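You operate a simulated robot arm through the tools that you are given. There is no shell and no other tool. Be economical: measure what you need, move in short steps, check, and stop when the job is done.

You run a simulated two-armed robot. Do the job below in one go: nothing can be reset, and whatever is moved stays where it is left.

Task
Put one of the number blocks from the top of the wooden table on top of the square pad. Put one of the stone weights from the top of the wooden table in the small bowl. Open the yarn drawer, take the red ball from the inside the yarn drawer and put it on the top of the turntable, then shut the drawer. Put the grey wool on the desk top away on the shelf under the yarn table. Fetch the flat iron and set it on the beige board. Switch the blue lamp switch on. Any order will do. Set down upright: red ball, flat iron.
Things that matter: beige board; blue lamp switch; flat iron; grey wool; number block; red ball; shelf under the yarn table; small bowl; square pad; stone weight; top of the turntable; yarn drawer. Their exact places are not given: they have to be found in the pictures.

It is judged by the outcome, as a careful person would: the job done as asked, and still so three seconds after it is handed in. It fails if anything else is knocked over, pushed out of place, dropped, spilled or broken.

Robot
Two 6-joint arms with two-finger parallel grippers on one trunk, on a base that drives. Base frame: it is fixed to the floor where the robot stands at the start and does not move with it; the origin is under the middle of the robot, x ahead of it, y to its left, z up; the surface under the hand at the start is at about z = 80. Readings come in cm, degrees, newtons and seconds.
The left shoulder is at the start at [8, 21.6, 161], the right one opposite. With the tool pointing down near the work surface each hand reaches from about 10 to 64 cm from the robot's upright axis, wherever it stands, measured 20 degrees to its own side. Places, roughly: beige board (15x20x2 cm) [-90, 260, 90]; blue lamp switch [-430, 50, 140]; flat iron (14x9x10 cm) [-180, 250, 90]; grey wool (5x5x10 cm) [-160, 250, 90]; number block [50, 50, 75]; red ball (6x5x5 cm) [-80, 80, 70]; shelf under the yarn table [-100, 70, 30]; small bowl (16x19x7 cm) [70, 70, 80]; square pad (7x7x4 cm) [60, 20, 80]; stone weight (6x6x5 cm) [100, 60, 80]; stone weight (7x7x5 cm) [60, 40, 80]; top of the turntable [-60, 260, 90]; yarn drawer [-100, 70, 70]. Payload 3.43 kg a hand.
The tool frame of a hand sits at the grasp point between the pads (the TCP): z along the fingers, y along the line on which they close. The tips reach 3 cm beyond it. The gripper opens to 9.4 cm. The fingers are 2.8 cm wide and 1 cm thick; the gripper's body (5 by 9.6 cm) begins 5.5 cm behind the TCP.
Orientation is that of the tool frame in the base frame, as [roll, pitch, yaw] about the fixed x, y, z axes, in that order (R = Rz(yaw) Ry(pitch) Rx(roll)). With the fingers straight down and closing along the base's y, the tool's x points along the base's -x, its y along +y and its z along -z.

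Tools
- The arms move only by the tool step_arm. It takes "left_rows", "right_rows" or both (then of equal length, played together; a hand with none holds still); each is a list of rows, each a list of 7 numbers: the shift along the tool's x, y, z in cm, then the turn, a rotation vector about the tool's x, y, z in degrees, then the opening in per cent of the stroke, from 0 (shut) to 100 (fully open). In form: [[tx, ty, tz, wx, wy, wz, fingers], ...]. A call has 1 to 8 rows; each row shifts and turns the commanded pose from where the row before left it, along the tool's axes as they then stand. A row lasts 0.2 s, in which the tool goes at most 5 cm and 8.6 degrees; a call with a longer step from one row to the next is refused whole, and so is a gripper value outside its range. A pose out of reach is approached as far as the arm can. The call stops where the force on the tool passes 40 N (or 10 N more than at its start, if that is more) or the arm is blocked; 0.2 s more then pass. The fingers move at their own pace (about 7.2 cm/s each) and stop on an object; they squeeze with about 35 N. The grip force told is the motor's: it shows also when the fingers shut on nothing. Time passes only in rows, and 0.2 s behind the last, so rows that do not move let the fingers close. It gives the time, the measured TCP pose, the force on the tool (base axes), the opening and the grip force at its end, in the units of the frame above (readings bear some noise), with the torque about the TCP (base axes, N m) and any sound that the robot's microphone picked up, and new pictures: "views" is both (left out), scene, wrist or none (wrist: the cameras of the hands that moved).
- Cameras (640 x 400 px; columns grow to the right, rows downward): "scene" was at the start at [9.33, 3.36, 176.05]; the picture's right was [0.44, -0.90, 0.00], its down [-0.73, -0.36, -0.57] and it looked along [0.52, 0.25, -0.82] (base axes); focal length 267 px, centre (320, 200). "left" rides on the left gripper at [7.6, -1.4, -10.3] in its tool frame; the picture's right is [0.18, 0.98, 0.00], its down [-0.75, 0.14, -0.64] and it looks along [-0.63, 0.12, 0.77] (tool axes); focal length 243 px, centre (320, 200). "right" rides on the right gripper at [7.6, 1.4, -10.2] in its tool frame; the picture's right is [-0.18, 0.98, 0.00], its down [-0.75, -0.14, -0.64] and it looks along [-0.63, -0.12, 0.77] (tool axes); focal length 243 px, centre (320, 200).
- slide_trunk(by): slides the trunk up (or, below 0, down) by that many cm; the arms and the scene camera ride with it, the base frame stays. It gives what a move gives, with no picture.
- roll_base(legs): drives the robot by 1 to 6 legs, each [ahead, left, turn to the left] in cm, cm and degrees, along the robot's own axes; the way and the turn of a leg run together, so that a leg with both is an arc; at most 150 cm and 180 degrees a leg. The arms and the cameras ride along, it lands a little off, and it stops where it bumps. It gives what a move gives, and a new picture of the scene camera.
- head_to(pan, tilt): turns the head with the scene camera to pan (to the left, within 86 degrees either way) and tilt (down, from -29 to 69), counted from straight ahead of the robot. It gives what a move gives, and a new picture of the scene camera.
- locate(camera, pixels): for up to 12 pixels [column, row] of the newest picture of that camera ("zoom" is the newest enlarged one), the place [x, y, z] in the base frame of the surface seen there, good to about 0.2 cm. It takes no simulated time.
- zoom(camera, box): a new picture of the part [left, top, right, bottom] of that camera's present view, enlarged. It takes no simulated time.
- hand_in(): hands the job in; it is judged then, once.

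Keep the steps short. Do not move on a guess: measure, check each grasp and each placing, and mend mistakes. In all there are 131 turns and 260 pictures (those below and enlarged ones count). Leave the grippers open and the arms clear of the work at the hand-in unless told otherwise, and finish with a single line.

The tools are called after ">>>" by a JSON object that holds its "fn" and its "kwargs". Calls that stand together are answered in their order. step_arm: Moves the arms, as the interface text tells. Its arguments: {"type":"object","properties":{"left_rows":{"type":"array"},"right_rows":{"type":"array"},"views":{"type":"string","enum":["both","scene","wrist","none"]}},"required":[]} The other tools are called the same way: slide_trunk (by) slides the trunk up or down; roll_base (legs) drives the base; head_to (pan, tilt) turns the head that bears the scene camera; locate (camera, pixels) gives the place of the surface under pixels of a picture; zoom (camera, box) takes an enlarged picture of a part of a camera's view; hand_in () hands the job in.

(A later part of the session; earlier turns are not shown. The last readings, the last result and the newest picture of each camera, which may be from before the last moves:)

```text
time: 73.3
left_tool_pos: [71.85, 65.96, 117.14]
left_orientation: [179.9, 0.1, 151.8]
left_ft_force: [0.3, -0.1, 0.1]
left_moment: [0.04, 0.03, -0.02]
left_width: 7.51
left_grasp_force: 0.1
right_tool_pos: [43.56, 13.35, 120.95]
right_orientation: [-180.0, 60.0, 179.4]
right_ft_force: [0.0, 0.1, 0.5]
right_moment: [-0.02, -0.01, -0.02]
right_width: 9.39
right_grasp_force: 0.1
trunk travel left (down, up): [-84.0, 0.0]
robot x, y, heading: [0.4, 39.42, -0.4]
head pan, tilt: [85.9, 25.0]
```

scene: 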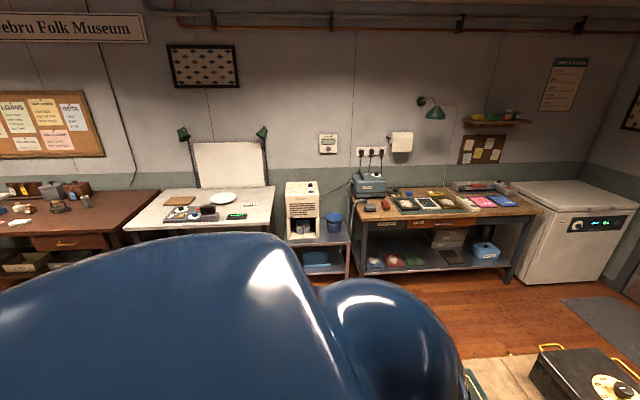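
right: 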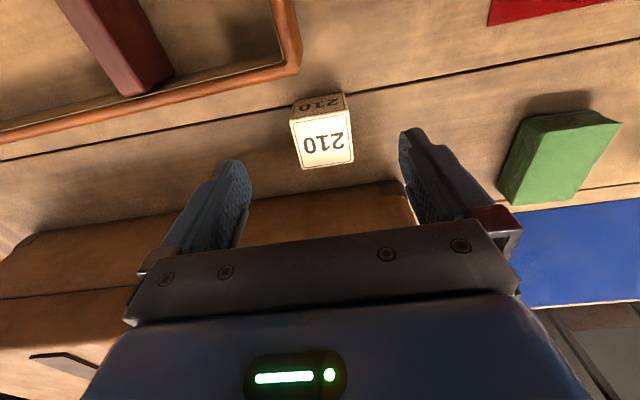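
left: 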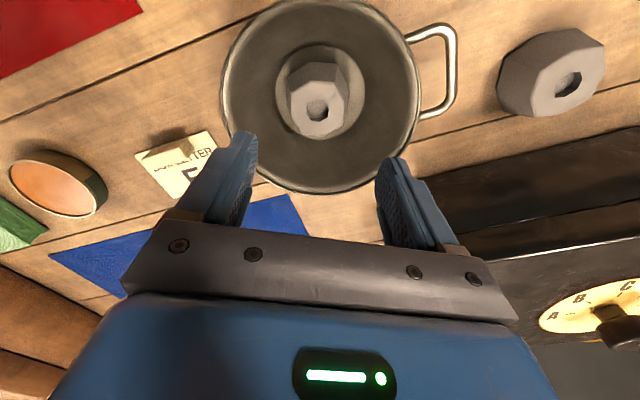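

>>> {"fn": "step_arm", "kwargs": {"left_rows": [[2.6, -1.4, 0, 0, -8.5, 0, 100], [2.6, -1.4, 0, 0, -8.5, 0, 100], [2.6, -1.4, -2, 0, -8.5, 0, 100], [2.6, -1.4, -2, 0, -8.5, 0, 100], [2, -1.4, -3, 0, -8.5, 0, 100], [2, -1.4, -3, 0, -8.5, 0, 100], [1, -1.4, -4, 0, -8.5, 0, 100], [0, -1, -4, 0, 0, 0, 100]], "views": "none"}}

>>> {"fn": "locate", "kwargs": {"camera": "scene", "pixels": [[180, 201], [222, 198], [208, 213], [180, 215], [237, 216], [60, 207], [50, 188], [30, 220], [70, 240], [260, 205], [130, 225], [305, 240]]}}

>>> {"fn": "zoom", "kwargs": {"camera": "scene", "box": [0, 160, 300, 290]}}

```text
time: 75.1
left_tool_pos: [44.37, 68.77, 124.62]
left_orientation: [179.8, 59.7, 151.6]
left_ft_force: [0.1, 0.3, 0.4]
left_moment: [0.0, 0.0, 0.0]
left_width: 9.38
left_grasp_force: 0.1
right_tool_pos: [43.43, 13.35, 120.9]
right_orientation: [180.0, 59.9, 179.5]
right_ft_force: [-0.8, 0.2, -0.2]
right_moment: [-0.01, -0.01, 0.02]
right_width: 9.42
right_grasp_force: 0.1
trunk travel left (down, up): [-84.0, 0.0]
robot x, y, heading: [0.24, 39.83, -0.4]
head pan, tilt: [85.9, 25.0]
```

```text
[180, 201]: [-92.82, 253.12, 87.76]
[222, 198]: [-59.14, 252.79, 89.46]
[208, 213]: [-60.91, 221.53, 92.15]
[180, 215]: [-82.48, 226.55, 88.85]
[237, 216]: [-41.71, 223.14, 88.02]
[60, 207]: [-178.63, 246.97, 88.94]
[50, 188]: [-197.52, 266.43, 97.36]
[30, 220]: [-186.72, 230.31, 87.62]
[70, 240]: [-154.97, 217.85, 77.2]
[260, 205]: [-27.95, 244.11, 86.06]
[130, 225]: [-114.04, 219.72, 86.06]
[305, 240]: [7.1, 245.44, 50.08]
```

```text
2.13 times, centred on (150, 225) of scene
```

zoom: 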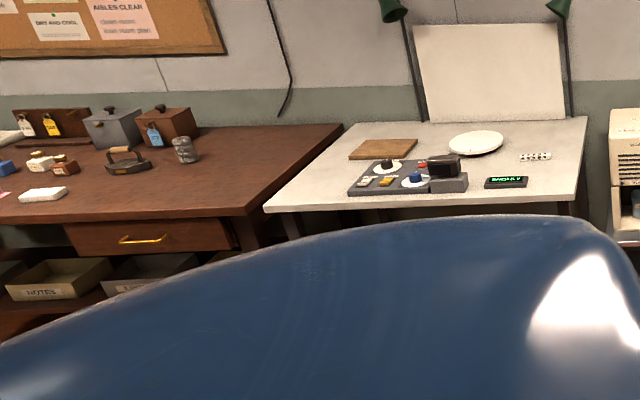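

I can make out the beige board (−93,253), the white turntable disc (−59,253), the iron (−178,247) and the grey wool beside it. Next I'll back off and turn left to find the yarn table.

>>> {"fn": "roll_base", "kwargs": {"legs": [[-12, 0, 0], [0, 0, 90]]}}

>>> {"fn": "head_to", "kwargs": {"pan": 75, "tilt": 35}}

```text
time: 80.1
left_tool_pos: [-39.46, 84.94, 124.62]
left_orientation: [179.9, 59.6, -119.9]
left_ft_force: [0.1, 0.0, 0.0]
left_moment: [0.03, 0.01, -0.01]
left_width: 9.39
left_grasp_force: 0.1
right_tool_pos: [15.69, 82.57, 120.83]
right_orientation: [180.0, 60.0, -92.1]
right_ft_force: [-0.4, 0.6, 0.5]
right_moment: [-0.01, 0.0, 0.03]
right_width: 9.41
right_grasp_force: 0.1
trunk travel left (down, up): [-84.0, 0.0]
robot x, y, heading: [-11.49, 40.28, 87.5]
head pan, tilt: [85.9, 25.0]
```

scene: 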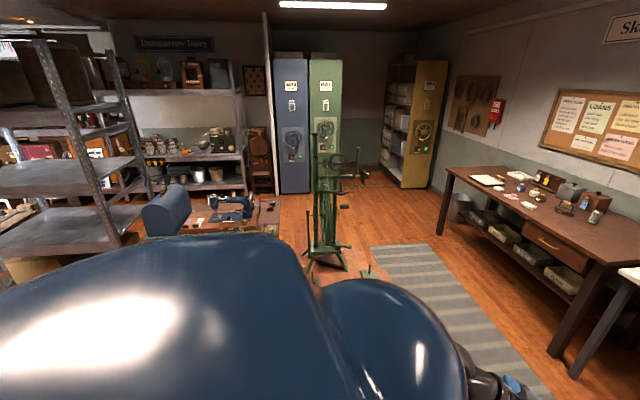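

```text
time: 80.8
left_tool_pos: [-39.57, 84.9, 124.66]
left_orientation: [179.9, 59.6, -119.9]
left_ft_force: [0.2, 0.2, 0.0]
left_moment: [-0.01, -0.02, -0.01]
left_width: 9.41
left_grasp_force: 0.0
right_tool_pos: [15.67, 82.52, 120.86]
right_orientation: [-180.0, 60.0, -92.1]
right_ft_force: [1.0, 0.2, -0.3]
right_moment: [0.01, -0.01, -0.05]
right_width: 9.39
right_grasp_force: 0.0
trunk travel left (down, up): [-84.0, 0.0]
robot x, y, heading: [-12.1, 39.7, 87.7]
head pan, tilt: [75.0, 35.0]
```

scene: 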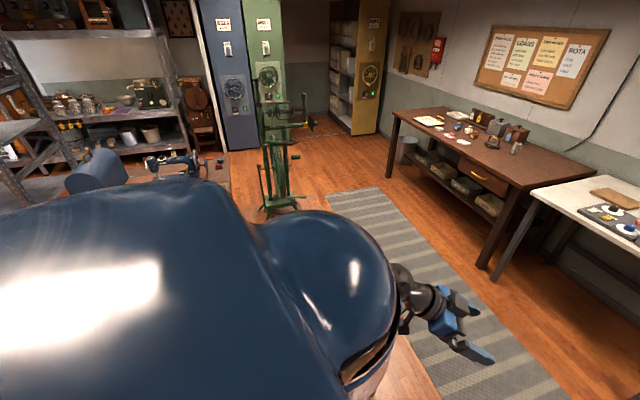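

The yarn table is likely the one with the sewing machine, half hidden by my own shoulder. I'll measure that and then turn further left.

>>> {"fn": "locate", "kwargs": {"camera": "scene", "pixels": [[215, 175], [160, 165], [222, 165], [110, 165], [280, 200], [40, 190], [90, 165], [145, 175]]}}

>>> {"fn": "roll_base", "kwargs": {"legs": [[0, 0, 60]]}}

```text
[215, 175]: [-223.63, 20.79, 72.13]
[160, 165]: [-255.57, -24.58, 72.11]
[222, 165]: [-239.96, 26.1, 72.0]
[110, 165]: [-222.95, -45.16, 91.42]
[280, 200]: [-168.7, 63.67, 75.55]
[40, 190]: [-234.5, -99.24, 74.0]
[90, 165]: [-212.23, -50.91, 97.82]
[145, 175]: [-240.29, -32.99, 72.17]
```

```text
time: 83.8
left_tool_pos: [-64.69, 39.01, 124.69]
left_orientation: [179.8, 59.6, -60.6]
left_ft_force: [0.1, -1.0, -0.6]
left_moment: [0.0, -0.03, -0.03]
left_width: 9.4
left_grasp_force: 0.0
right_tool_pos: [-34.31, 85.33, 120.85]
right_orientation: [179.9, 60.0, -32.8]
right_ft_force: [0.8, -0.1, 0.1]
right_moment: [0.01, 0.02, 0.02]
right_width: 9.38
right_grasp_force: 0.0
trunk travel left (down, up): [-84.0, 0.0]
robot x, y, heading: [-12.09, 39.87, 147.0]
head pan, tilt: [75.0, 35.0]
```

scene: 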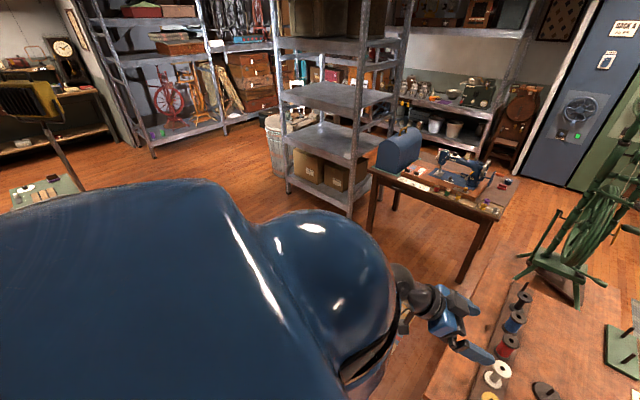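

The yarn table, with spools and a green winder, is just ahead. I'll look straight at it.

>>> {"fn": "head_to", "kwargs": {"pan": 0, "tilt": 50}}

```text
time: 85.3
left_tool_pos: [-64.65, 38.89, 124.65]
left_orientation: [179.9, 59.6, -60.6]
left_ft_force: [-0.7, 0.0, 0.2]
left_moment: [-0.01, -0.01, 0.02]
left_width: 9.38
left_grasp_force: 0.0
right_tool_pos: [-34.32, 85.34, 121.02]
right_orientation: [-179.9, 60.0, -32.8]
right_ft_force: [-0.2, 0.2, 0.3]
right_moment: [-0.01, 0.01, 0.02]
right_width: 9.39
right_grasp_force: 0.0
trunk travel left (down, up): [-84.0, 0.0]
robot x, y, heading: [-12.0, 39.95, 147.0]
head pan, tilt: [0.0, 50.0]
```

scene: 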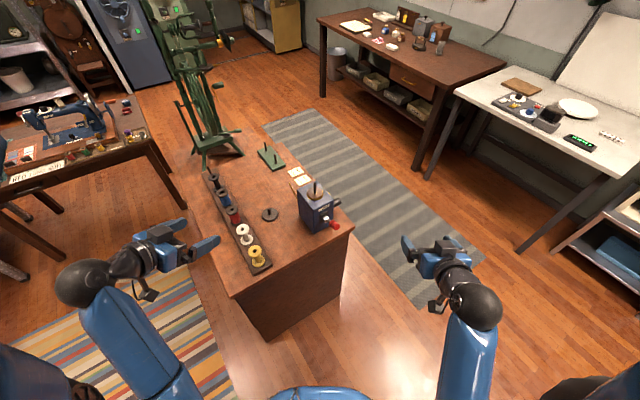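

>>> {"fn": "locate", "kwargs": {"camera": "scene", "pixels": [[230, 297], [355, 228], [310, 170], [200, 160], [190, 175], [270, 340], [345, 280], [320, 215], [258, 255], [270, 158], [295, 175]]}}

>>> {"fn": "zoom", "kwargs": {"camera": "scene", "box": [150, 120, 400, 350]}}

```text
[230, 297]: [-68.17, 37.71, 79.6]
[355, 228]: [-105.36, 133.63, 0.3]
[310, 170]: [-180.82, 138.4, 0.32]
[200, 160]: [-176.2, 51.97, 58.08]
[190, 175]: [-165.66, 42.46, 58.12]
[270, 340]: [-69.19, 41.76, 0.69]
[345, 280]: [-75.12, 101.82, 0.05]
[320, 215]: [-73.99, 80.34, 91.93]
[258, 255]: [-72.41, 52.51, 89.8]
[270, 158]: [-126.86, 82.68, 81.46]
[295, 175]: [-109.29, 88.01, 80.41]
```

```text
1.74 times, centred on (275, 235) of scene
```

zoom: 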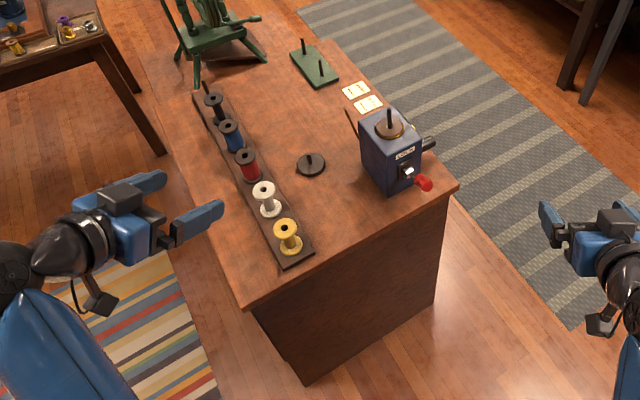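

The end facing me is plain, so the drawer faces +y or −y. I'll drive around to the +y side and look.

>>> {"fn": "roll_base", "kwargs": {"legs": [[0, 0, -57], [108, 0, 0], [0, 0, 115]]}}

```text
time: 98.2
left_tool_pos: [-39.45, 104.15, 124.71]
left_orientation: [179.9, 59.5, -4.2]
left_ft_force: [-0.3, -0.3, -0.7]
left_moment: [0.01, -0.01, 0.02]
left_width: 9.43
left_grasp_force: 0.0
right_tool_pos: [-61.17, 154.91, 120.94]
right_orientation: [-179.9, 60.0, 23.7]
right_ft_force: [-0.6, -0.5, -0.6]
right_moment: [-0.01, 0.02, 0.01]
right_width: 9.42
right_grasp_force: 0.1
trunk travel left (down, up): [-84.0, 0.0]
robot x, y, heading: [-10.73, 148.47, -156.6]
head pan, tilt: [0.0, 50.0]
```

scene: 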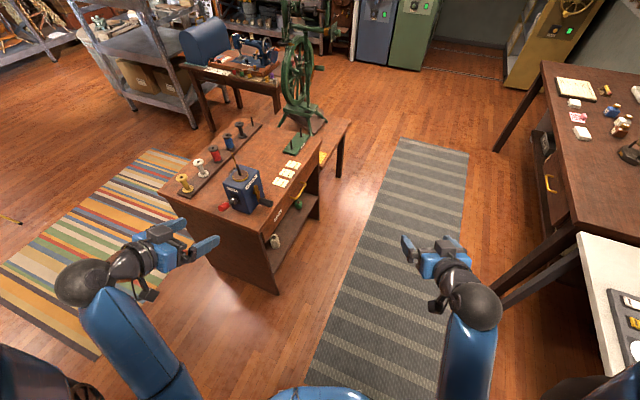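

The drawer with its handle and the lower shelf open to the +y side. I'll enlarge and measure.

>>> {"fn": "zoom", "kwargs": {"camera": "scene", "box": [160, 80, 380, 300]}}

>>> {"fn": "locate", "kwargs": {"camera": "scene", "pixels": [[265, 232], [350, 122], [303, 188], [323, 158], [275, 240], [285, 285], [320, 205], [295, 240], [270, 235], [225, 205]]}}

```text
1.82 times, centred on (270, 190) of scene
```

zoom: 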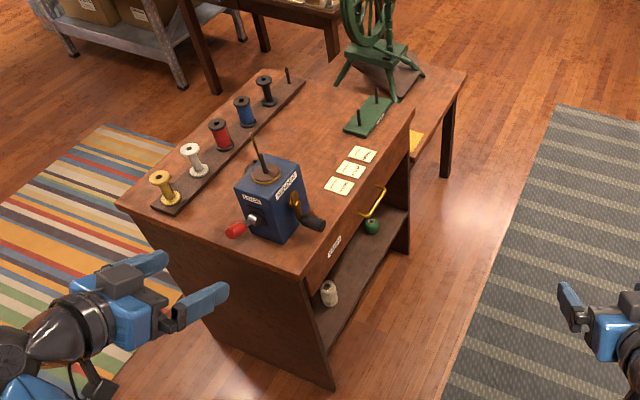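

```text
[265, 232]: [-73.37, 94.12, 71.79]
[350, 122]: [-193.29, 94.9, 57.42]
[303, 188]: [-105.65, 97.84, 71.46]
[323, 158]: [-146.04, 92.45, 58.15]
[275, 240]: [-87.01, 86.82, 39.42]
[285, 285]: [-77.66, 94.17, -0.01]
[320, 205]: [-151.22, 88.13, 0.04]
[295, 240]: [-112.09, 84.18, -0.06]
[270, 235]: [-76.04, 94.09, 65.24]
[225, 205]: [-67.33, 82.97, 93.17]
```

Drawer front is at y≈94 with a gold handle at about (−105,98,71). I'll turn to face −y and slide across to stand in front of it.

>>> {"fn": "roll_base", "kwargs": {"legs": [[0, 0, 66.6], [-10, -92, 0]]}}

```text
time: 105.9
left_tool_pos: [-73.25, 115.57, 124.65]
left_orientation: [-179.9, 59.6, 62.1]
left_ft_force: [-0.4, -0.1, 0.3]
left_moment: [0.0, -0.02, 0.0]
left_width: 9.39
left_grasp_force: 0.1
right_tool_pos: [-128.6, 116.19, 120.9]
right_orientation: [-180.0, 59.9, 90.0]
right_ft_force: [0.0, -0.9, 0.1]
right_moment: [0.03, -0.03, 0.0]
right_width: 9.41
right_grasp_force: 0.2
trunk travel left (down, up): [-84.0, 0.0]
robot x, y, heading: [-102.39, 159.55, -90.3]
head pan, tilt: [0.0, 50.0]
```

scene: 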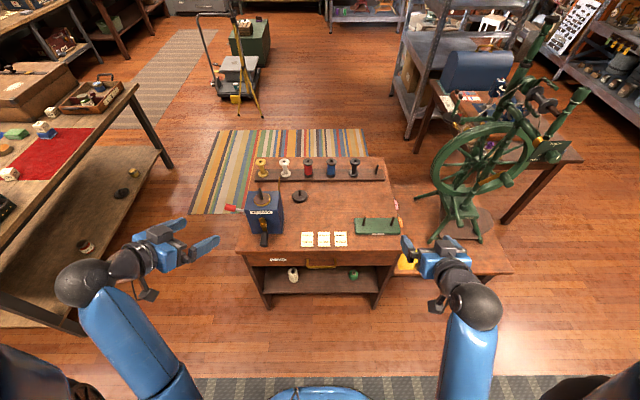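

>>> {"fn": "zoom", "kwargs": {"camera": "scene", "box": [220, 200, 420, 320]}}

```text
3.20 times, centred on (320, 260) of scene
```

zoom: 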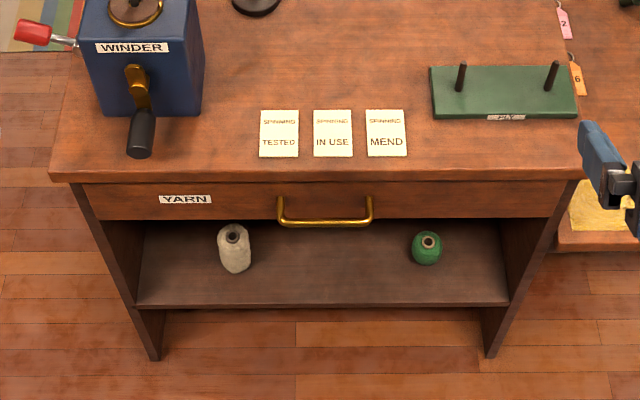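

>>> {"fn": "locate", "kwargs": {"camera": "zoom", "pixels": [[290, 224], [325, 224], [365, 222], [281, 205], [371, 205], [325, 200], [50, 178], [580, 172], [320, 270], [320, 300], [235, 262], [425, 255]]}}

```text
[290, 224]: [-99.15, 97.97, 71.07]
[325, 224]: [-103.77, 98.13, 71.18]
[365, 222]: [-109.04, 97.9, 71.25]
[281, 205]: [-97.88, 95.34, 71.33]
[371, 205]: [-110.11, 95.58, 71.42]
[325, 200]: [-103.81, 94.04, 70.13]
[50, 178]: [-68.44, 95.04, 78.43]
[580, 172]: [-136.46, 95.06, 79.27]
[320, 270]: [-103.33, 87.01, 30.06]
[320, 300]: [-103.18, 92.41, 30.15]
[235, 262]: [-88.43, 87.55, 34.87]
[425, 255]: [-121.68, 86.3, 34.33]
```

Handle bar: centre (−104,97.8,71), 3.7 cm off the front. I'll turn the right hand to point level forward with its fingers closing vertically.

>>> {"fn": "step_arm", "kwargs": {"right_rows": [[0, 0, 0, 0, -7.5, 0, 50], [0, 0, 0, 0, -7.5, 0, 50], [0, 0, 0, 0, -7.5, 0, 50], [0, 0, 0, 0, -7.5, 0, 50], [0, 0, 0, 0, 0, 8.5, 50], [0, 0, 0, 0, 0, 8.5, 50], [0, 0, 0, 0, 0, 8.5, 50], [0, 0, 0, 0, 0, 8.5, 50]], "views": "none"}}

>>> {"fn": "step_arm", "kwargs": {"right_rows": [[0, 0, 0, 0, 0, 8.5, 50], [0, 0, 0, 0, 0, 8.5, 50], [0, 0, 0, 0, 0, 8.5, 50], [0, 0, 0, 0, 0, 8.5, 50], [0, 0, 0, 0, 0, 8.5, 50], [0, 0, 0, 0, 0, 8.5, 50], [0, 0, 0, 0, 0, 5, 50], [0, 0, 0, 0, 0, 0, 50]], "views": "wrist"}}

```text
time: 107.7
left_tool_pos: [-73.4, 115.58, 124.68]
left_orientation: [179.9, 59.6, 62.0]
left_ft_force: [-0.3, -0.5, -0.2]
left_moment: [0.03, 0.0, 0.01]
left_width: 9.41
left_grasp_force: 0.1
right_tool_pos: [-128.61, 116.24, 120.95]
right_orientation: [90.0, 55.8, -0.2]
right_ft_force: [-0.2, 0.6, -0.2]
right_moment: [0.01, 0.01, 0.01]
right_width: 4.7
right_grasp_force: 0.0
trunk travel left (down, up): [-84.0, 0.0]
robot x, y, heading: [-102.72, 159.67, -90.3]
head pan, tilt: [0.0, 50.0]
```

```text
time: 109.5
left_tool_pos: [-73.38, 115.5, 124.62]
left_orientation: [179.9, 59.6, 61.9]
left_ft_force: [-0.2, 0.1, -0.1]
left_moment: [0.02, -0.04, -0.02]
left_width: 9.4
left_grasp_force: 0.2
right_tool_pos: [-128.61, 116.32, 120.82]
right_orientation: [90.0, -0.1, -0.2]
right_ft_force: [0.1, 0.5, -0.4]
right_moment: [0.01, -0.01, 0.02]
right_width: 4.71
right_grasp_force: 0.0
trunk travel left (down, up): [-84.0, 0.0]
robot x, y, heading: [-102.55, 160.01, -90.3]
head pan, tilt: [0.0, 50.0]
```

right: 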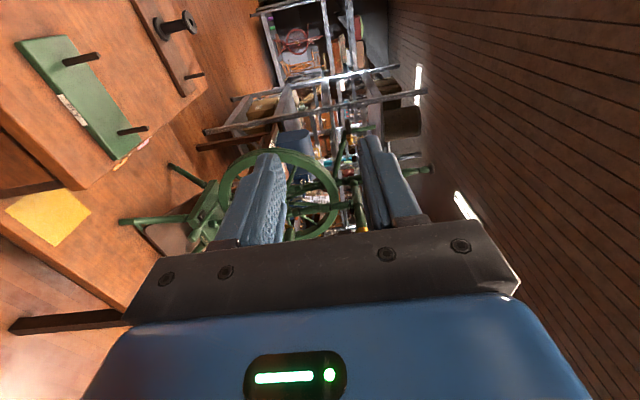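

Now it points level at −y with fingers vertical. Lowering the trunk 45 cm; both hands are over free floor in front of the table.

>>> {"fn": "slide_trunk", "kwargs": {"by": -45}}

>>> {"fn": "step_arm", "kwargs": {"right_rows": [[4.8, 0, 0, 0, 0, 0, 55], [4.8, 0, 0, 0, 0, 0, 55], [4.8, 0, 0, 0, 0, 0, 55], [4.8, -1, 0, 0, 0, 0, 55], [4.8, -1.3, 0, 0, 0, 0, 55], [0, -2.5, 0, 0, 0, 0, 55], [0, 0, 0, 0, 0, 0, 55]], "views": "both"}}

```text
refused: -45 is not a number from -40 to 40
```

```text
time: 111.1
left_tool_pos: [-73.48, 115.5, 124.69]
left_orientation: [179.8, 59.6, 62.0]
left_ft_force: [-0.1, -0.8, -1.2]
left_moment: [0.02, 0.0, -0.03]
left_width: 9.4
left_grasp_force: 0.1
right_tool_pos: [-105.15, 116.13, 115.76]
right_orientation: [90.0, 0.0, -0.3]
right_ft_force: [0.5, 0.5, 0.1]
right_moment: [0.03, 0.01, 0.0]
right_width: 5.18
right_grasp_force: 0.1
right hand out of reach, approached as far as the arm can: row 1
trunk travel left (down, up): [-84.0, 0.0]
robot x, y, heading: [-102.67, 159.96, -90.4]
head pan, tilt: [0.0, 50.0]
```

scene: 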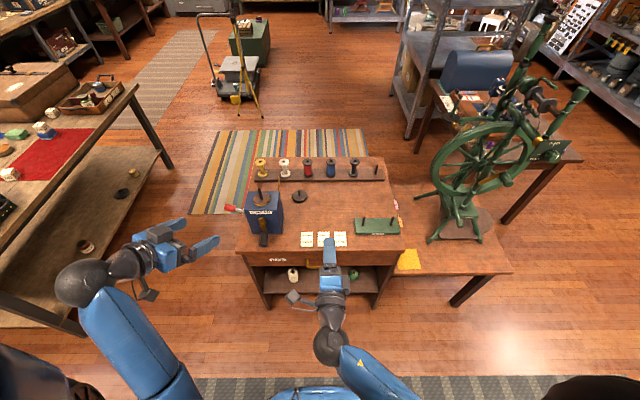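
right: 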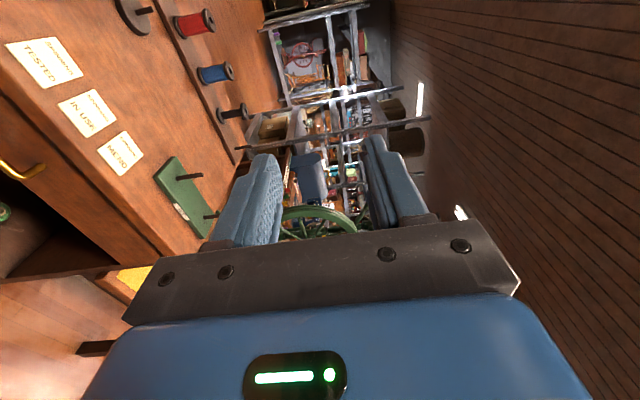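

The trunk slides at most 40 cm per call, so I'll slide −40 then −4.8, watching the force.

>>> {"fn": "slide_trunk", "kwargs": {"by": -40}}

>>> {"fn": "slide_trunk", "kwargs": {"by": -4.8}}

>>> {"fn": "zoom", "kwargs": {"camera": "right", "box": [0, 0, 640, 400]}}

```text
time: 115.0
left_tool_pos: [-73.34, 115.5, 84.57]
left_orientation: [179.8, 59.6, 61.9]
left_ft_force: [0.4, -0.5, -0.3]
left_moment: [0.01, -0.01, 0.01]
left_width: 9.38
left_grasp_force: 0.0
right_tool_pos: [-105.06, 115.96, 75.76]
right_orientation: [90.0, 0.0, -0.1]
right_ft_force: [-0.6, 0.0, 0.5]
right_moment: [-0.03, -0.01, 0.01]
right_width: 5.17
right_grasp_force: 0.1
trunk travel left (down, up): [-44.0, 40.0]
robot x, y, heading: [-102.57, 159.87, -90.4]
head pan, tilt: [0.0, 50.0]
```

```text
time: 115.9
left_tool_pos: [-73.34, 115.45, 79.84]
left_orientation: [-180.0, 59.6, 61.9]
left_ft_force: [-0.2, 0.4, -0.4]
left_moment: [0.01, -0.01, 0.01]
left_width: 9.41
left_grasp_force: 0.1
right_tool_pos: [-105.19, 116.02, 70.97]
right_orientation: [90.0, 0.1, -0.3]
right_ft_force: [1.0, 0.2, -0.4]
right_moment: [-0.01, -0.02, -0.01]
right_width: 5.19
right_grasp_force: 0.1
trunk travel left (down, up): [-39.2, 44.8]
robot x, y, heading: [-102.22, 159.66, -90.0]
head pan, tilt: [0.0, 50.0]
```

```text
1.00 times, centred on (320, 200) of right (not enlarged: the box is as wide or as high as the picture)
```

zoom: 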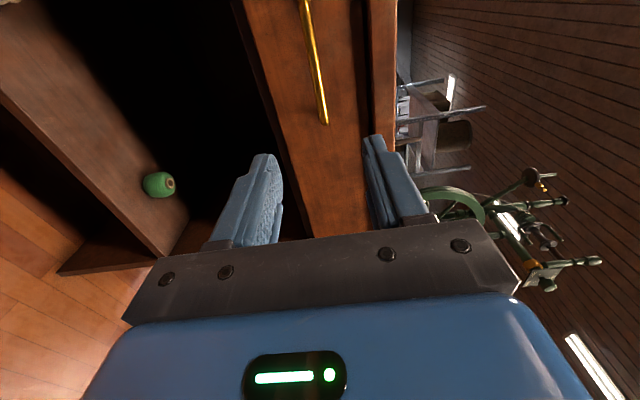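

Level with the handle. Advance 17 cm and close.

>>> {"fn": "step_arm", "kwargs": {"right_rows": [[0.3, 0, 4.3, 0, 0, 0, 55], [0.3, 0, 4.3, 0, 0, 0, 55], [0.3, 0, 4.3, 0, 0, 0, 55], [0, 0, 4.2, 0, 0, 0, 55], [0, 0, 0, 0, 0, 0, 55]], "views": "wrist"}}

```text
time: 117.1
left_tool_pos: [-73.38, 115.59, 79.93]
left_orientation: [179.9, 59.6, 61.9]
left_ft_force: [0.1, -0.2, 0.3]
left_moment: [0.01, 0.03, 0.0]
left_width: 9.37
left_grasp_force: 0.0
right_tool_pos: [-104.33, 99.08, 71.09]
right_orientation: [89.9, -0.1, -0.2]
right_ft_force: [-0.4, 0.0, 0.3]
right_moment: [-0.04, -0.02, 0.0]
right_width: 5.17
right_grasp_force: 0.1
trunk travel left (down, up): [-39.2, 44.8]
robot x, y, heading: [-102.94, 159.74, -90.4]
head pan, tilt: [0.0, 50.0]
```

right: 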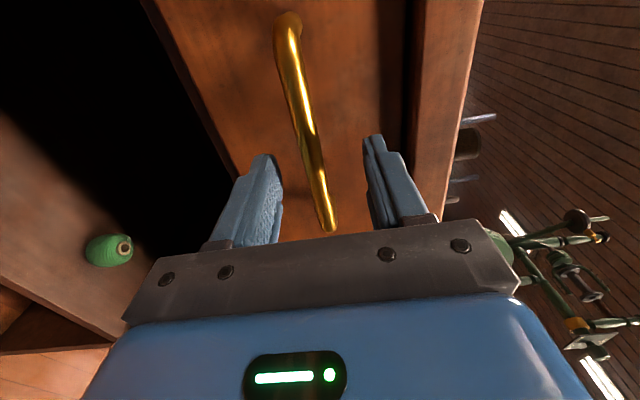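

Bar is between the fingers. Close and check.

>>> {"fn": "step_arm", "kwargs": {"right_rows": [[0, 0, 0, 0, 0, 0, 0], [0, 0, 0, 0, 0, 0, 0], [0, 0, 0, 0, 0, 0, 0], [0, 0, -2, 0, 0, 0, 0], [0, 0, -2, 0, 0, 0, 0], [0, 0, -2, 0, 0, 0, 0], [0, 0, -2, 0, 0, 0, 0], [0, 0, -2, 0, 0, 0, 0]], "views": "both"}}

```text
time: 118.9
left_tool_pos: [-73.45, 115.25, 79.93]
left_orientation: [179.9, 59.6, 61.9]
left_ft_force: [-0.1, -1.0, 0.4]
left_moment: [0.02, 0.02, 0.01]
left_width: 9.39
left_grasp_force: 0.1
right_tool_pos: [-104.33, 108.72, 70.82]
right_orientation: [90.2, 0.1, -0.4]
right_ft_force: [-5.1, 1.6, -17.1]
right_moment: [0.3, 0.06, -1.27]
right_width: 1.16
right_grasp_force: 45.1
trunk travel left (down, up): [-39.2, 44.8]
robot x, y, heading: [-102.59, 159.89, -90.4]
head pan, tilt: [0.0, 50.0]
```

scene: 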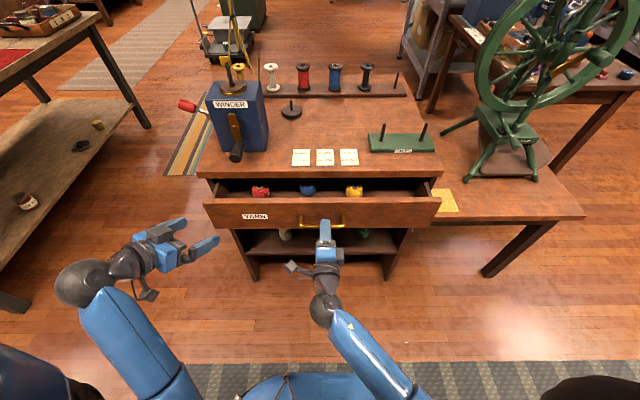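
right: 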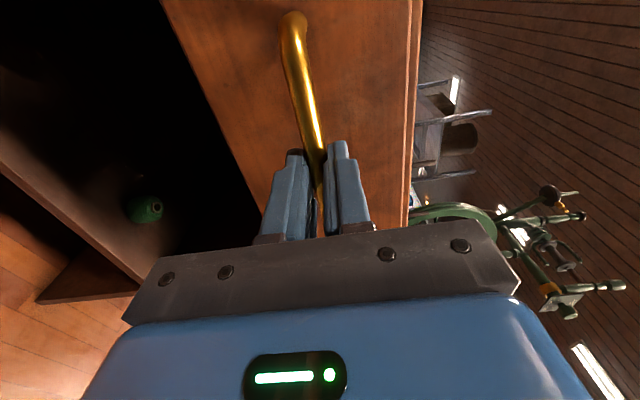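

The drawer slides out; red, blue and yellow balls are inside. Pull 12 cm more.

>>> {"fn": "step_arm", "kwargs": {"right_rows": [[0, 0, -2, 0, 0, 0, 0], [0, 0, -2, 0, 0, 0, 0], [0, 0, -2, 0, 0, 0, 0], [0, 0, -2, 0, 0, 0, 0], [0, 0, -2, 0, 0, 0, 0], [0, 0, -2, 0, 0, 0, 0], [0, 0, 0, 0, 0, 0, 0]], "views": "scene"}}

>>> {"fn": "zoom", "kwargs": {"camera": "scene", "box": [190, 140, 450, 260]}}

```text
time: 120.5
left_tool_pos: [-73.38, 115.58, 79.84]
left_orientation: [179.9, 59.6, 62.0]
left_ft_force: [0.1, 0.5, 0.8]
left_moment: [0.01, -0.02, 0.01]
left_width: 9.38
left_grasp_force: 0.0
right_tool_pos: [-104.32, 120.93, 70.76]
right_orientation: [90.2, 0.0, -0.1]
right_ft_force: [-3.0, 0.4, -19.1]
right_moment: [0.31, 0.01, 1.04]
right_width: 1.17
right_grasp_force: 45.4
trunk travel left (down, up): [-39.2, 44.8]
robot x, y, heading: [-102.72, 159.34, -90.4]
head pan, tilt: [0.0, 50.0]
```

scene: 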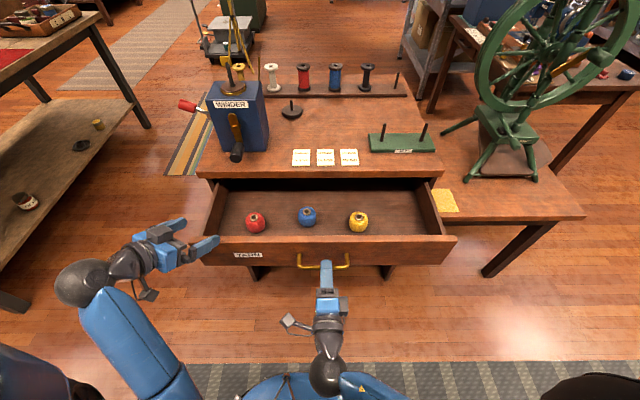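

```text
2.46 times, centred on (320, 200) of scene
```

zoom: 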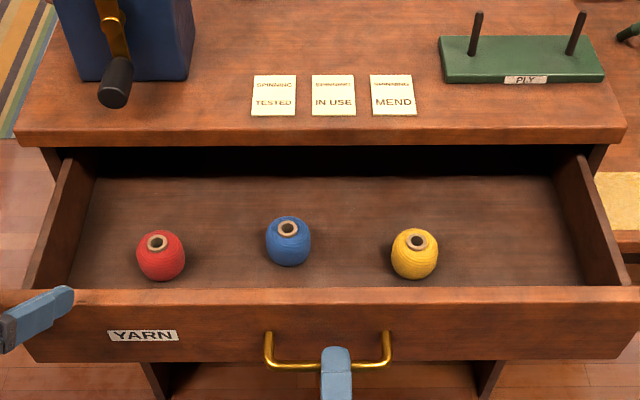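

Drawer open by 22 cm. I'll locate the red ball and release the handle, backing the right hand off.

>>> {"fn": "locate", "kwargs": {"camera": "zoom", "pixels": [[157, 242], [161, 262], [137, 258], [185, 258], [163, 232], [100, 230], [70, 175], [85, 295], [288, 230], [35, 300], [160, 278]]}}

>>> {"fn": "step_arm", "kwargs": {"right_rows": [[0, 0, 0, 0, 0, 0, 55], [0, 0, 0, 0, 0, 0, 55], [0, 0, -4, 0, 0, 0, 55], [0, 0, -4, 0, 0, 0, 55], [0, 0, 0, 0, 0, 0, 55]], "views": "none"}}

```text
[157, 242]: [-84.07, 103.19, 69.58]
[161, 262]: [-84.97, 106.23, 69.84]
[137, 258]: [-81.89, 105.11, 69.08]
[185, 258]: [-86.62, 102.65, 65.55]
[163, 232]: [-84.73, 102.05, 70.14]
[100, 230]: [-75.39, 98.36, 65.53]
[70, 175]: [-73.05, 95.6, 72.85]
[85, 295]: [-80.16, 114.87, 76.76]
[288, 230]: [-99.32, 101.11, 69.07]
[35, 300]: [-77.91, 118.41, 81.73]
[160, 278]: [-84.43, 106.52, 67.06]
```

```text
time: 121.5
left_tool_pos: [-73.3, 115.48, 79.91]
left_orientation: [180.0, 59.6, 61.9]
left_ft_force: [0.2, -0.4, 0.2]
left_moment: [0.01, 0.0, -0.01]
left_width: 9.4
left_grasp_force: 0.0
right_tool_pos: [-110.22, 122.79, 71.77]
right_orientation: [89.6, 0.1, -16.2]
right_ft_force: [0.3, -1.4, 0.2]
right_moment: [0.01, -0.03, -0.04]
right_width: 5.16
right_grasp_force: 0.1
right hand out of reach, approached as far as the arm can: row 3, 4
trunk travel left (down, up): [-39.2, 44.8]
robot x, y, heading: [-102.13, 159.44, -90.7]
head pan, tilt: [0.0, 50.0]
stopped in row 4 (right hand): the arm was blocked; the commanded pose is now the measured one
```

The right arm folded to its limit; the fingers are open around the bar. I'll free it by rolling the base straight back 9 cm.

>>> {"fn": "roll_base", "kwargs": {"legs": [[-9, 0, 0]]}}

```text
time: 122.6
left_tool_pos: [-73.31, 124.58, 79.97]
left_orientation: [179.9, 59.6, 61.9]
left_ft_force: [-1.0, -0.6, -0.3]
left_moment: [0.0, -0.01, 0.01]
left_width: 9.4
left_grasp_force: 0.1
right_tool_pos: [-109.97, 132.02, 71.93]
right_orientation: [89.5, -0.4, -16.0]
right_ft_force: [0.5, 0.1, -0.3]
right_moment: [0.03, 0.01, -0.01]
right_width: 5.17
right_grasp_force: 0.1
trunk travel left (down, up): [-39.2, 44.8]
robot x, y, heading: [-102.27, 168.91, -90.2]
head pan, tilt: [0.0, 50.0]
```

scene: 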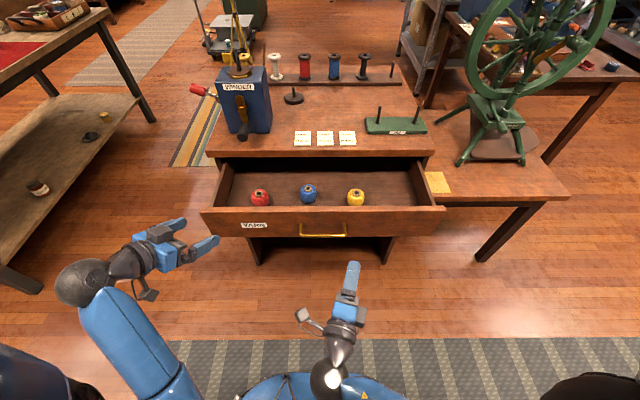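

Right hand free. Now trunk up 25 cm so the left hand can come over the red ball from above.

>>> {"fn": "slide_trunk", "kwargs": {"by": 25}}

>>> {"fn": "step_arm", "kwargs": {"left_rows": [[0, 0, 4.8, 0, 0, 0, 100], [0, 0, 4.8, 0, 0, 0, 100], [0, 0, 4.8, 0, 0, 0, 100], [0, 0, 4.8, 0, 0, 0, 100], [0, 0, 0, 0, 8.5, 0, 100], [0, 0, 0, 0, 8.5, 0, 100], [0, 0, 0, 0, 8.5, 0, 100], [0, 0, 0, 0, 8.5, 0, 100]], "views": "none"}}

>>> {"fn": "step_arm", "kwargs": {"left_rows": [[0, 0, 0, 0, 8.5, 0, 100], [0, 0, 0, 0, 8.5, 0, 100], [0, 0, 0, 0, 8.5, 0, 100], [0, 0, 0, 0, 0, 0, 100]], "views": "wrist"}}

```text
time: 125.2
left_tool_pos: [-73.32, 124.56, 104.73]
left_orientation: [179.9, 59.7, 61.9]
left_ft_force: [0.3, -0.4, 0.1]
left_moment: [0.03, -0.01, -0.01]
left_width: 9.4
left_grasp_force: 0.1
right_tool_pos: [-110.18, 131.91, 96.57]
right_orientation: [89.8, 0.3, -16.1]
right_ft_force: [0.1, -0.1, -0.2]
right_moment: [-0.01, 0.01, -0.02]
right_width: 5.16
right_grasp_force: 0.2
trunk travel left (down, up): [-64.2, 19.8]
robot x, y, heading: [-102.31, 168.62, -90.4]
head pan, tilt: [0.0, 50.0]
```

```text
time: 127.0
left_tool_pos: [-81.12, 109.95, 94.96]
left_orientation: [-180.0, 25.3, 62.2]
left_ft_force: [-0.5, 0.4, -0.2]
left_moment: [0.01, 0.0, -0.01]
left_width: 9.42
left_grasp_force: 0.1
right_tool_pos: [-110.06, 131.77, 96.69]
right_orientation: [89.7, -0.2, -16.0]
right_ft_force: [0.2, 0.1, -0.3]
right_moment: [-0.04, 0.02, -0.01]
right_width: 5.18
right_grasp_force: 0.0
trunk travel left (down, up): [-64.2, 19.8]
robot x, y, heading: [-102.5, 168.49, -90.4]
head pan, tilt: [0.0, 50.0]
```

```text
time: 128.0
left_tool_pos: [-81.08, 107.77, 92.21]
left_orientation: [179.9, 0.0, 62.1]
left_ft_force: [0.2, 0.1, -0.1]
left_moment: [0.02, -0.01, 0.01]
left_width: 9.39
left_grasp_force: 0.0
left hand out of reach, approached as far as the arm can: row 2, 3
right_tool_pos: [-110.12, 131.94, 96.85]
right_orientation: [89.5, -0.3, -16.1]
right_ft_force: [-0.7, 0.6, -0.3]
right_moment: [0.03, 0.01, 0.03]
right_width: 5.2
right_grasp_force: 0.0
trunk travel left (down, up): [-64.2, 19.8]
robot x, y, heading: [-102.61, 168.74, -90.3]
head pan, tilt: [0.0, 50.0]
```

left: 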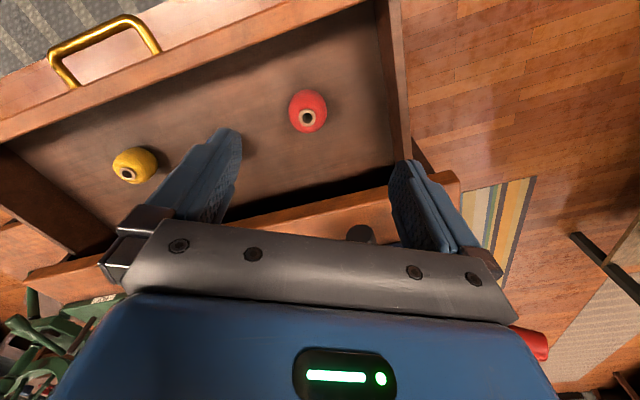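

Ball at (308,110). I'll get its place.

>>> {"fn": "locate", "kwargs": {"camera": "left", "pixels": [[305, 119], [291, 108], [325, 105], [308, 92], [310, 130], [340, 60], [395, 140]]}}

```text
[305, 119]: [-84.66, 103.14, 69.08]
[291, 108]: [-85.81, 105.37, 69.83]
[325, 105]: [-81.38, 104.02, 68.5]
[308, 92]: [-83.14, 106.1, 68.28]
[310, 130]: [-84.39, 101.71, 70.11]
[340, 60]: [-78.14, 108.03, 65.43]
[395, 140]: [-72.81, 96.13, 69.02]
```

>>> {"fn": "step_arm", "kwargs": {"left_rows": [[-2.6, -0.43, 1, 0, 0, 0, 100], [-2.6, -0.43, 1, 0, 0, 0, 100], [0, 0, 4, 0, 0, 0, 100], [0, 0, 0, 0, 0, 0, 100]], "views": "none"}}

>>> {"fn": "slide_trunk", "kwargs": {"by": -9}}

>>> {"fn": "zoom", "kwargs": {"camera": "left", "box": [0, 0, 640, 400]}}

```text
time: 128.9
left_tool_pos: [-84.11, 103.62, 86.07]
left_orientation: [179.9, 0.1, 62.2]
left_ft_force: [0.4, -0.3, 0.3]
left_moment: [0.0, 0.03, -0.02]
left_width: 9.38
left_grasp_force: 0.0
right_tool_pos: [-110.11, 131.94, 97.02]
right_orientation: [89.7, -0.5, -16.1]
right_ft_force: [0.1, 0.2, -0.3]
right_moment: [0.02, 0.01, -0.03]
right_width: 5.18
right_grasp_force: 0.1
trunk travel left (down, up): [-64.2, 19.8]
robot x, y, heading: [-102.42, 168.77, -90.5]
head pan, tilt: [0.0, 50.0]
```

```text
time: 130.2
left_tool_pos: [-84.23, 103.81, 76.95]
left_orientation: [179.9, 0.1, 62.0]
left_ft_force: [0.4, 0.2, 0.3]
left_moment: [-0.02, 0.0, 0.01]
left_width: 9.43
left_grasp_force: 0.0
right_tool_pos: [-110.17, 131.85, 88.04]
right_orientation: [89.6, -0.7, -16.1]
right_ft_force: [-0.8, 0.1, 0.3]
right_moment: [0.04, 0.01, -0.03]
right_width: 5.18
right_grasp_force: 0.1
trunk travel left (down, up): [-55.2, 28.8]
robot x, y, heading: [-102.49, 169.06, -90.2]
head pan, tilt: [0.0, 50.0]
```

```text
1.00 times, centred on (320, 200) of left (not enlarged: the box is as wide or as high as the picture)
```

zoom: 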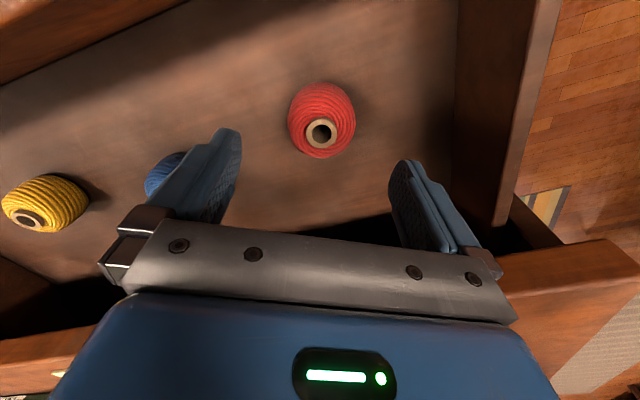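

Aligned. Down 7.8 cm, then close.

>>> {"fn": "step_arm", "kwargs": {"left_rows": [[0, 0, 4, 0, 0, 0, 100], [0, 0, 3.8, 0, 0, 0, 100], [0, 0, 0, 0, 0, 0, 100], [0, 0, 0, 0, 0, 0, 0], [0, 0, 0, 0, 0, 0, 0], [0, 0, 0, 0, 0, 0, 0]], "views": "wrist"}}

```text
time: 131.6
left_tool_pos: [-84.27, 103.88, 69.09]
left_orientation: [180.0, 0.0, 62.0]
left_ft_force: [0.5, -0.9, -0.7]
left_moment: [-0.01, -0.01, -0.02]
left_width: 5.27
left_grasp_force: 35.1
right_tool_pos: [-110.07, 131.78, 87.99]
right_orientation: [89.6, -0.3, -16.1]
right_ft_force: [0.2, -0.1, 1.2]
right_moment: [0.0, 0.01, -0.03]
right_width: 5.19
right_grasp_force: 0.0
trunk travel left (down, up): [-55.2, 28.8]
robot x, y, heading: [-102.29, 168.83, -90.5]
head pan, tilt: [0.0, 50.0]
```

left: 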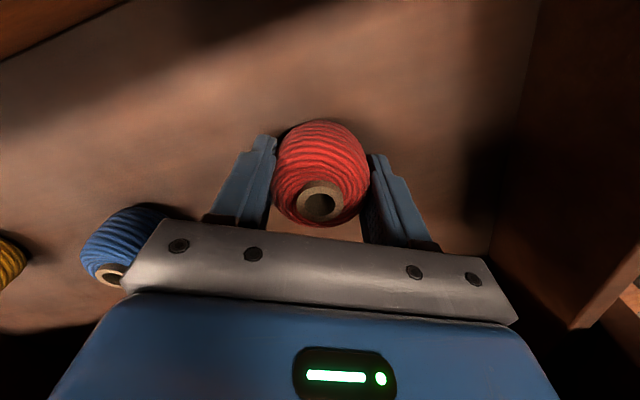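

Ball held (5.3 cm). I'll lift it clear and at the same time tilt the right hand 45° down with the fingers shut, ready to push the drawer.

>>> {"fn": "step_arm", "kwargs": {"left_rows": [[0, 0, -3, 0, 0, 0, 0], [0, 0, -3, 0, 0, 0, 0], [0, 0, -3, 0, 0, 0, 0], [0, 0, -3, 0, 0, 0, 0], [0, 0, 0, 0, 0, 0, 0], [0, 0, 0, 0, 0, 0, 0], [0, 0, 0, 0, 0, 0, 0]], "right_rows": [[-1, 0, 0, 8.5, 0, 0, 0], [-1, 0, 0, 8.5, 0, 0, 0], [-1, 0, 0, 8.5, 0, 0, 0], [-1, 0, 0, 8.5, 0, 0, 0], [-1, 0, 0, 8.5, 0, 0, 0], [-1, 0, 0, 2.5, 0, 0, 0], [0, 0, 0, 0, 0, 0, 0]], "views": "both"}}

```text
time: 133.2
left_tool_pos: [-84.25, 103.93, 81.27]
left_orientation: [179.9, 0.1, 62.1]
left_ft_force: [0.0, -0.1, -0.1]
left_moment: [0.01, 0.0, -0.03]
left_width: 5.25
left_grasp_force: 34.8
right_tool_pos: [-115.72, 133.46, 87.77]
right_orientation: [134.8, -0.2, -16.0]
right_ft_force: [-0.2, 0.6, 0.3]
right_moment: [-0.04, 0.02, 0.01]
right_width: 0.01
right_grasp_force: 32.9
trunk travel left (down, up): [-55.2, 28.8]
robot x, y, heading: [-102.55, 168.46, -90.4]
head pan, tilt: [0.0, 50.0]
```

scene: 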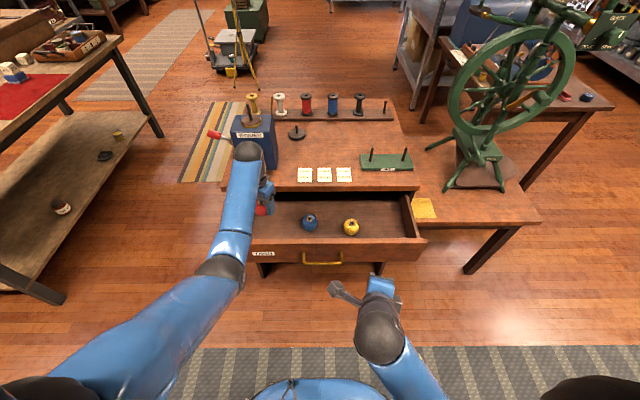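
right: 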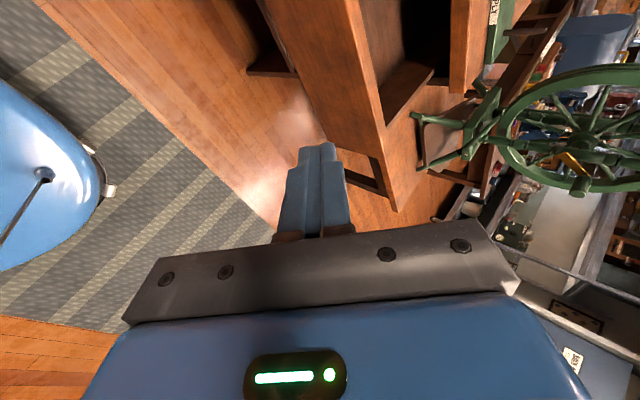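
left: 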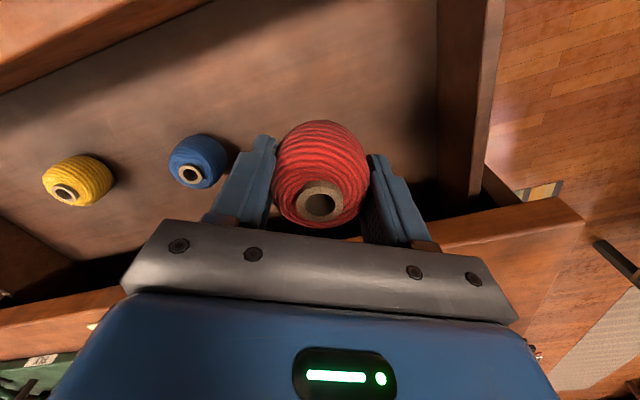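

>>> {"fn": "step_arm", "kwargs": {"right_rows": [[0.86, -0.4, 4.65, 0, 0, 0, 0], [0.86, -0.4, 4.65, 0, 0, 0, 0], [0.86, -0.4, 4.65, 0, 0, 0, 0], [0.86, -0.4, 4.65, 0, 0, 0, 0], [0, 0, 0, 0, 0, 0, 0]], "left_rows": [[0, 0, -1, 0, 0, 0, 0], [0, 0, -1, 0, 0, 0, 0], [0, 0, 0, 0, 0, 0, 0], [0, 0, 0, 0, 0, 0, 0], [0, 0, 0, 0, 0, 0, 0]], "views": "scene"}}

```text
time: 134.4
left_tool_pos: [-84.16, 103.96, 83.34]
left_orientation: [179.9, 0.1, 62.0]
left_ft_force: [0.4, 1.0, -0.5]
left_moment: [0.01, -0.01, -0.02]
left_width: 5.27
left_grasp_force: 35.0
right_tool_pos: [-115.68, 120.84, 73.78]
right_orientation: [134.6, -0.4, -16.0]
right_ft_force: [0.2, 0.4, 0.1]
right_moment: [0.0, 0.0, -0.03]
right_width: 0.0
right_grasp_force: 33.0
trunk travel left (down, up): [-55.2, 28.8]
robot x, y, heading: [-102.73, 168.83, -90.5]
head pan, tilt: [0.0, 50.0]
```

scene: 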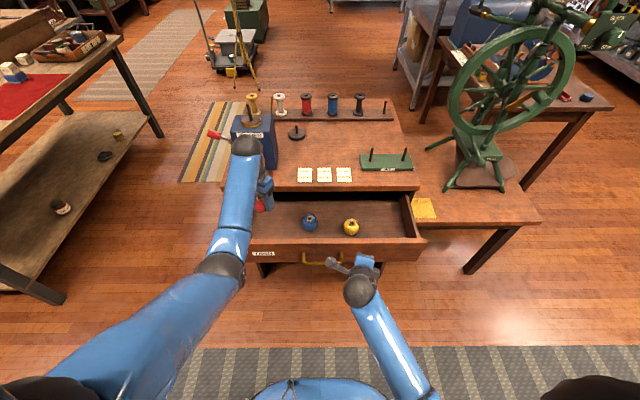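

Push the drawer in with gentle 2.5 cm rows along −y.

>>> {"fn": "step_arm", "kwargs": {"right_rows": [[0.69, 1.7, 1.7, 0, 0, 0, 0], [0.69, 1.7, 1.7, 0, 0, 0, 0], [0.69, 1.7, 1.7, 0, 0, 0, 0], [0.69, 1.7, 1.7, 0, 0, 0, 0], [0.69, 1.7, 1.7, 0, 0, 0, 0], [0.69, 1.7, 1.7, 0, 0, 0, 0], [0.69, 1.7, 1.7, 0, 0, 0, 0], [0.69, 1.7, 1.7, 0, 0, 0, 0]], "views": "scene"}}

```text
time: 136.2
left_tool_pos: [-84.23, 103.81, 83.05]
left_orientation: [180.0, 0.0, 62.1]
left_ft_force: [0.5, 0.2, -0.6]
left_moment: [0.04, -0.01, -0.01]
left_width: 5.26
left_grasp_force: 35.4
right_tool_pos: [-115.59, 100.73, 73.64]
right_orientation: [134.7, -0.3, -16.0]
right_ft_force: [-0.5, -0.6, 0.1]
right_moment: [0.0, -0.02, 0.0]
right_width: 0.0
right_grasp_force: 32.5
trunk travel left (down, up): [-55.2, 28.8]
robot x, y, heading: [-102.17, 168.84, -90.3]
head pan, tilt: [0.0, 50.0]
```

scene: 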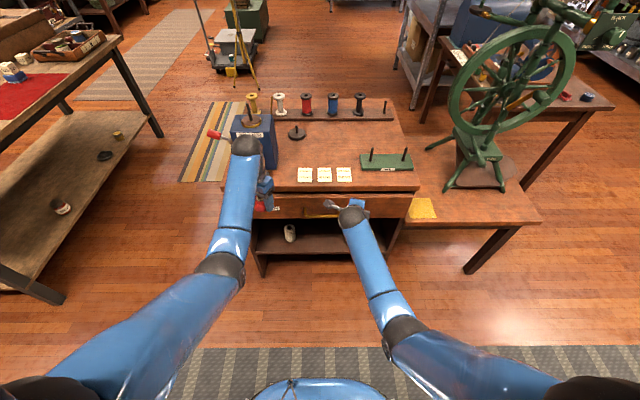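

>>> {"fn": "step_arm", "kwargs": {"right_rows": [[0.55, 1.36, 1.36, 0, 0, 0, 0], [0.41, 1.02, 1.02, 0, 0, 0, 0], [0.27, 0.68, 0.68, 0, 0, 0, 0], [0, 0, 0, 0, 0, 0, 0]], "views": "scene"}}

>>> {"fn": "zoom", "kwargs": {"camera": "scene", "box": [220, 150, 440, 290]}}

```text
time: 137.2
left_tool_pos: [-84.21, 104.23, 83.41]
left_orientation: [-180.0, 0.1, 62.1]
left_ft_force: [-0.4, 0.1, -0.4]
left_moment: [-0.01, 0.02, 0.04]
left_width: 5.26
left_grasp_force: 35.2
right_tool_pos: [-115.74, 97.02, 73.76]
right_orientation: [134.8, -0.1, -16.0]
right_ft_force: [1.8, 28.2, 0.7]
right_moment: [0.37, -0.04, 0.19]
right_width: 0.0
right_grasp_force: 33.2
trunk travel left (down, up): [-55.2, 28.8]
robot x, y, heading: [-102.45, 168.78, -90.8]
head pan, tilt: [0.0, 50.0]
```

scene: 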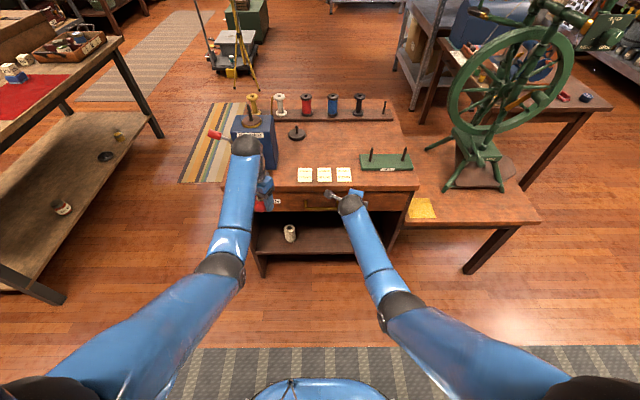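

```text
2.86 times, centred on (330, 220) of scene
```

zoom: 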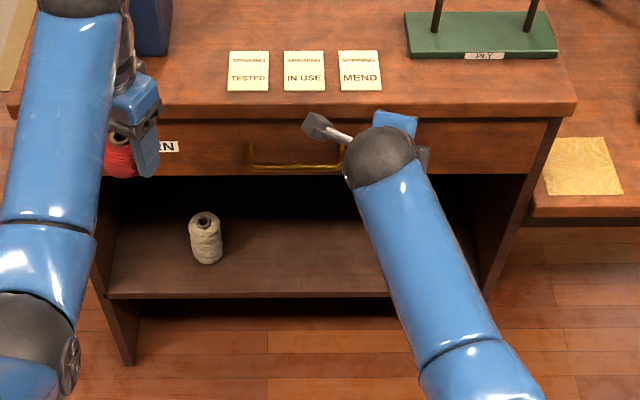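

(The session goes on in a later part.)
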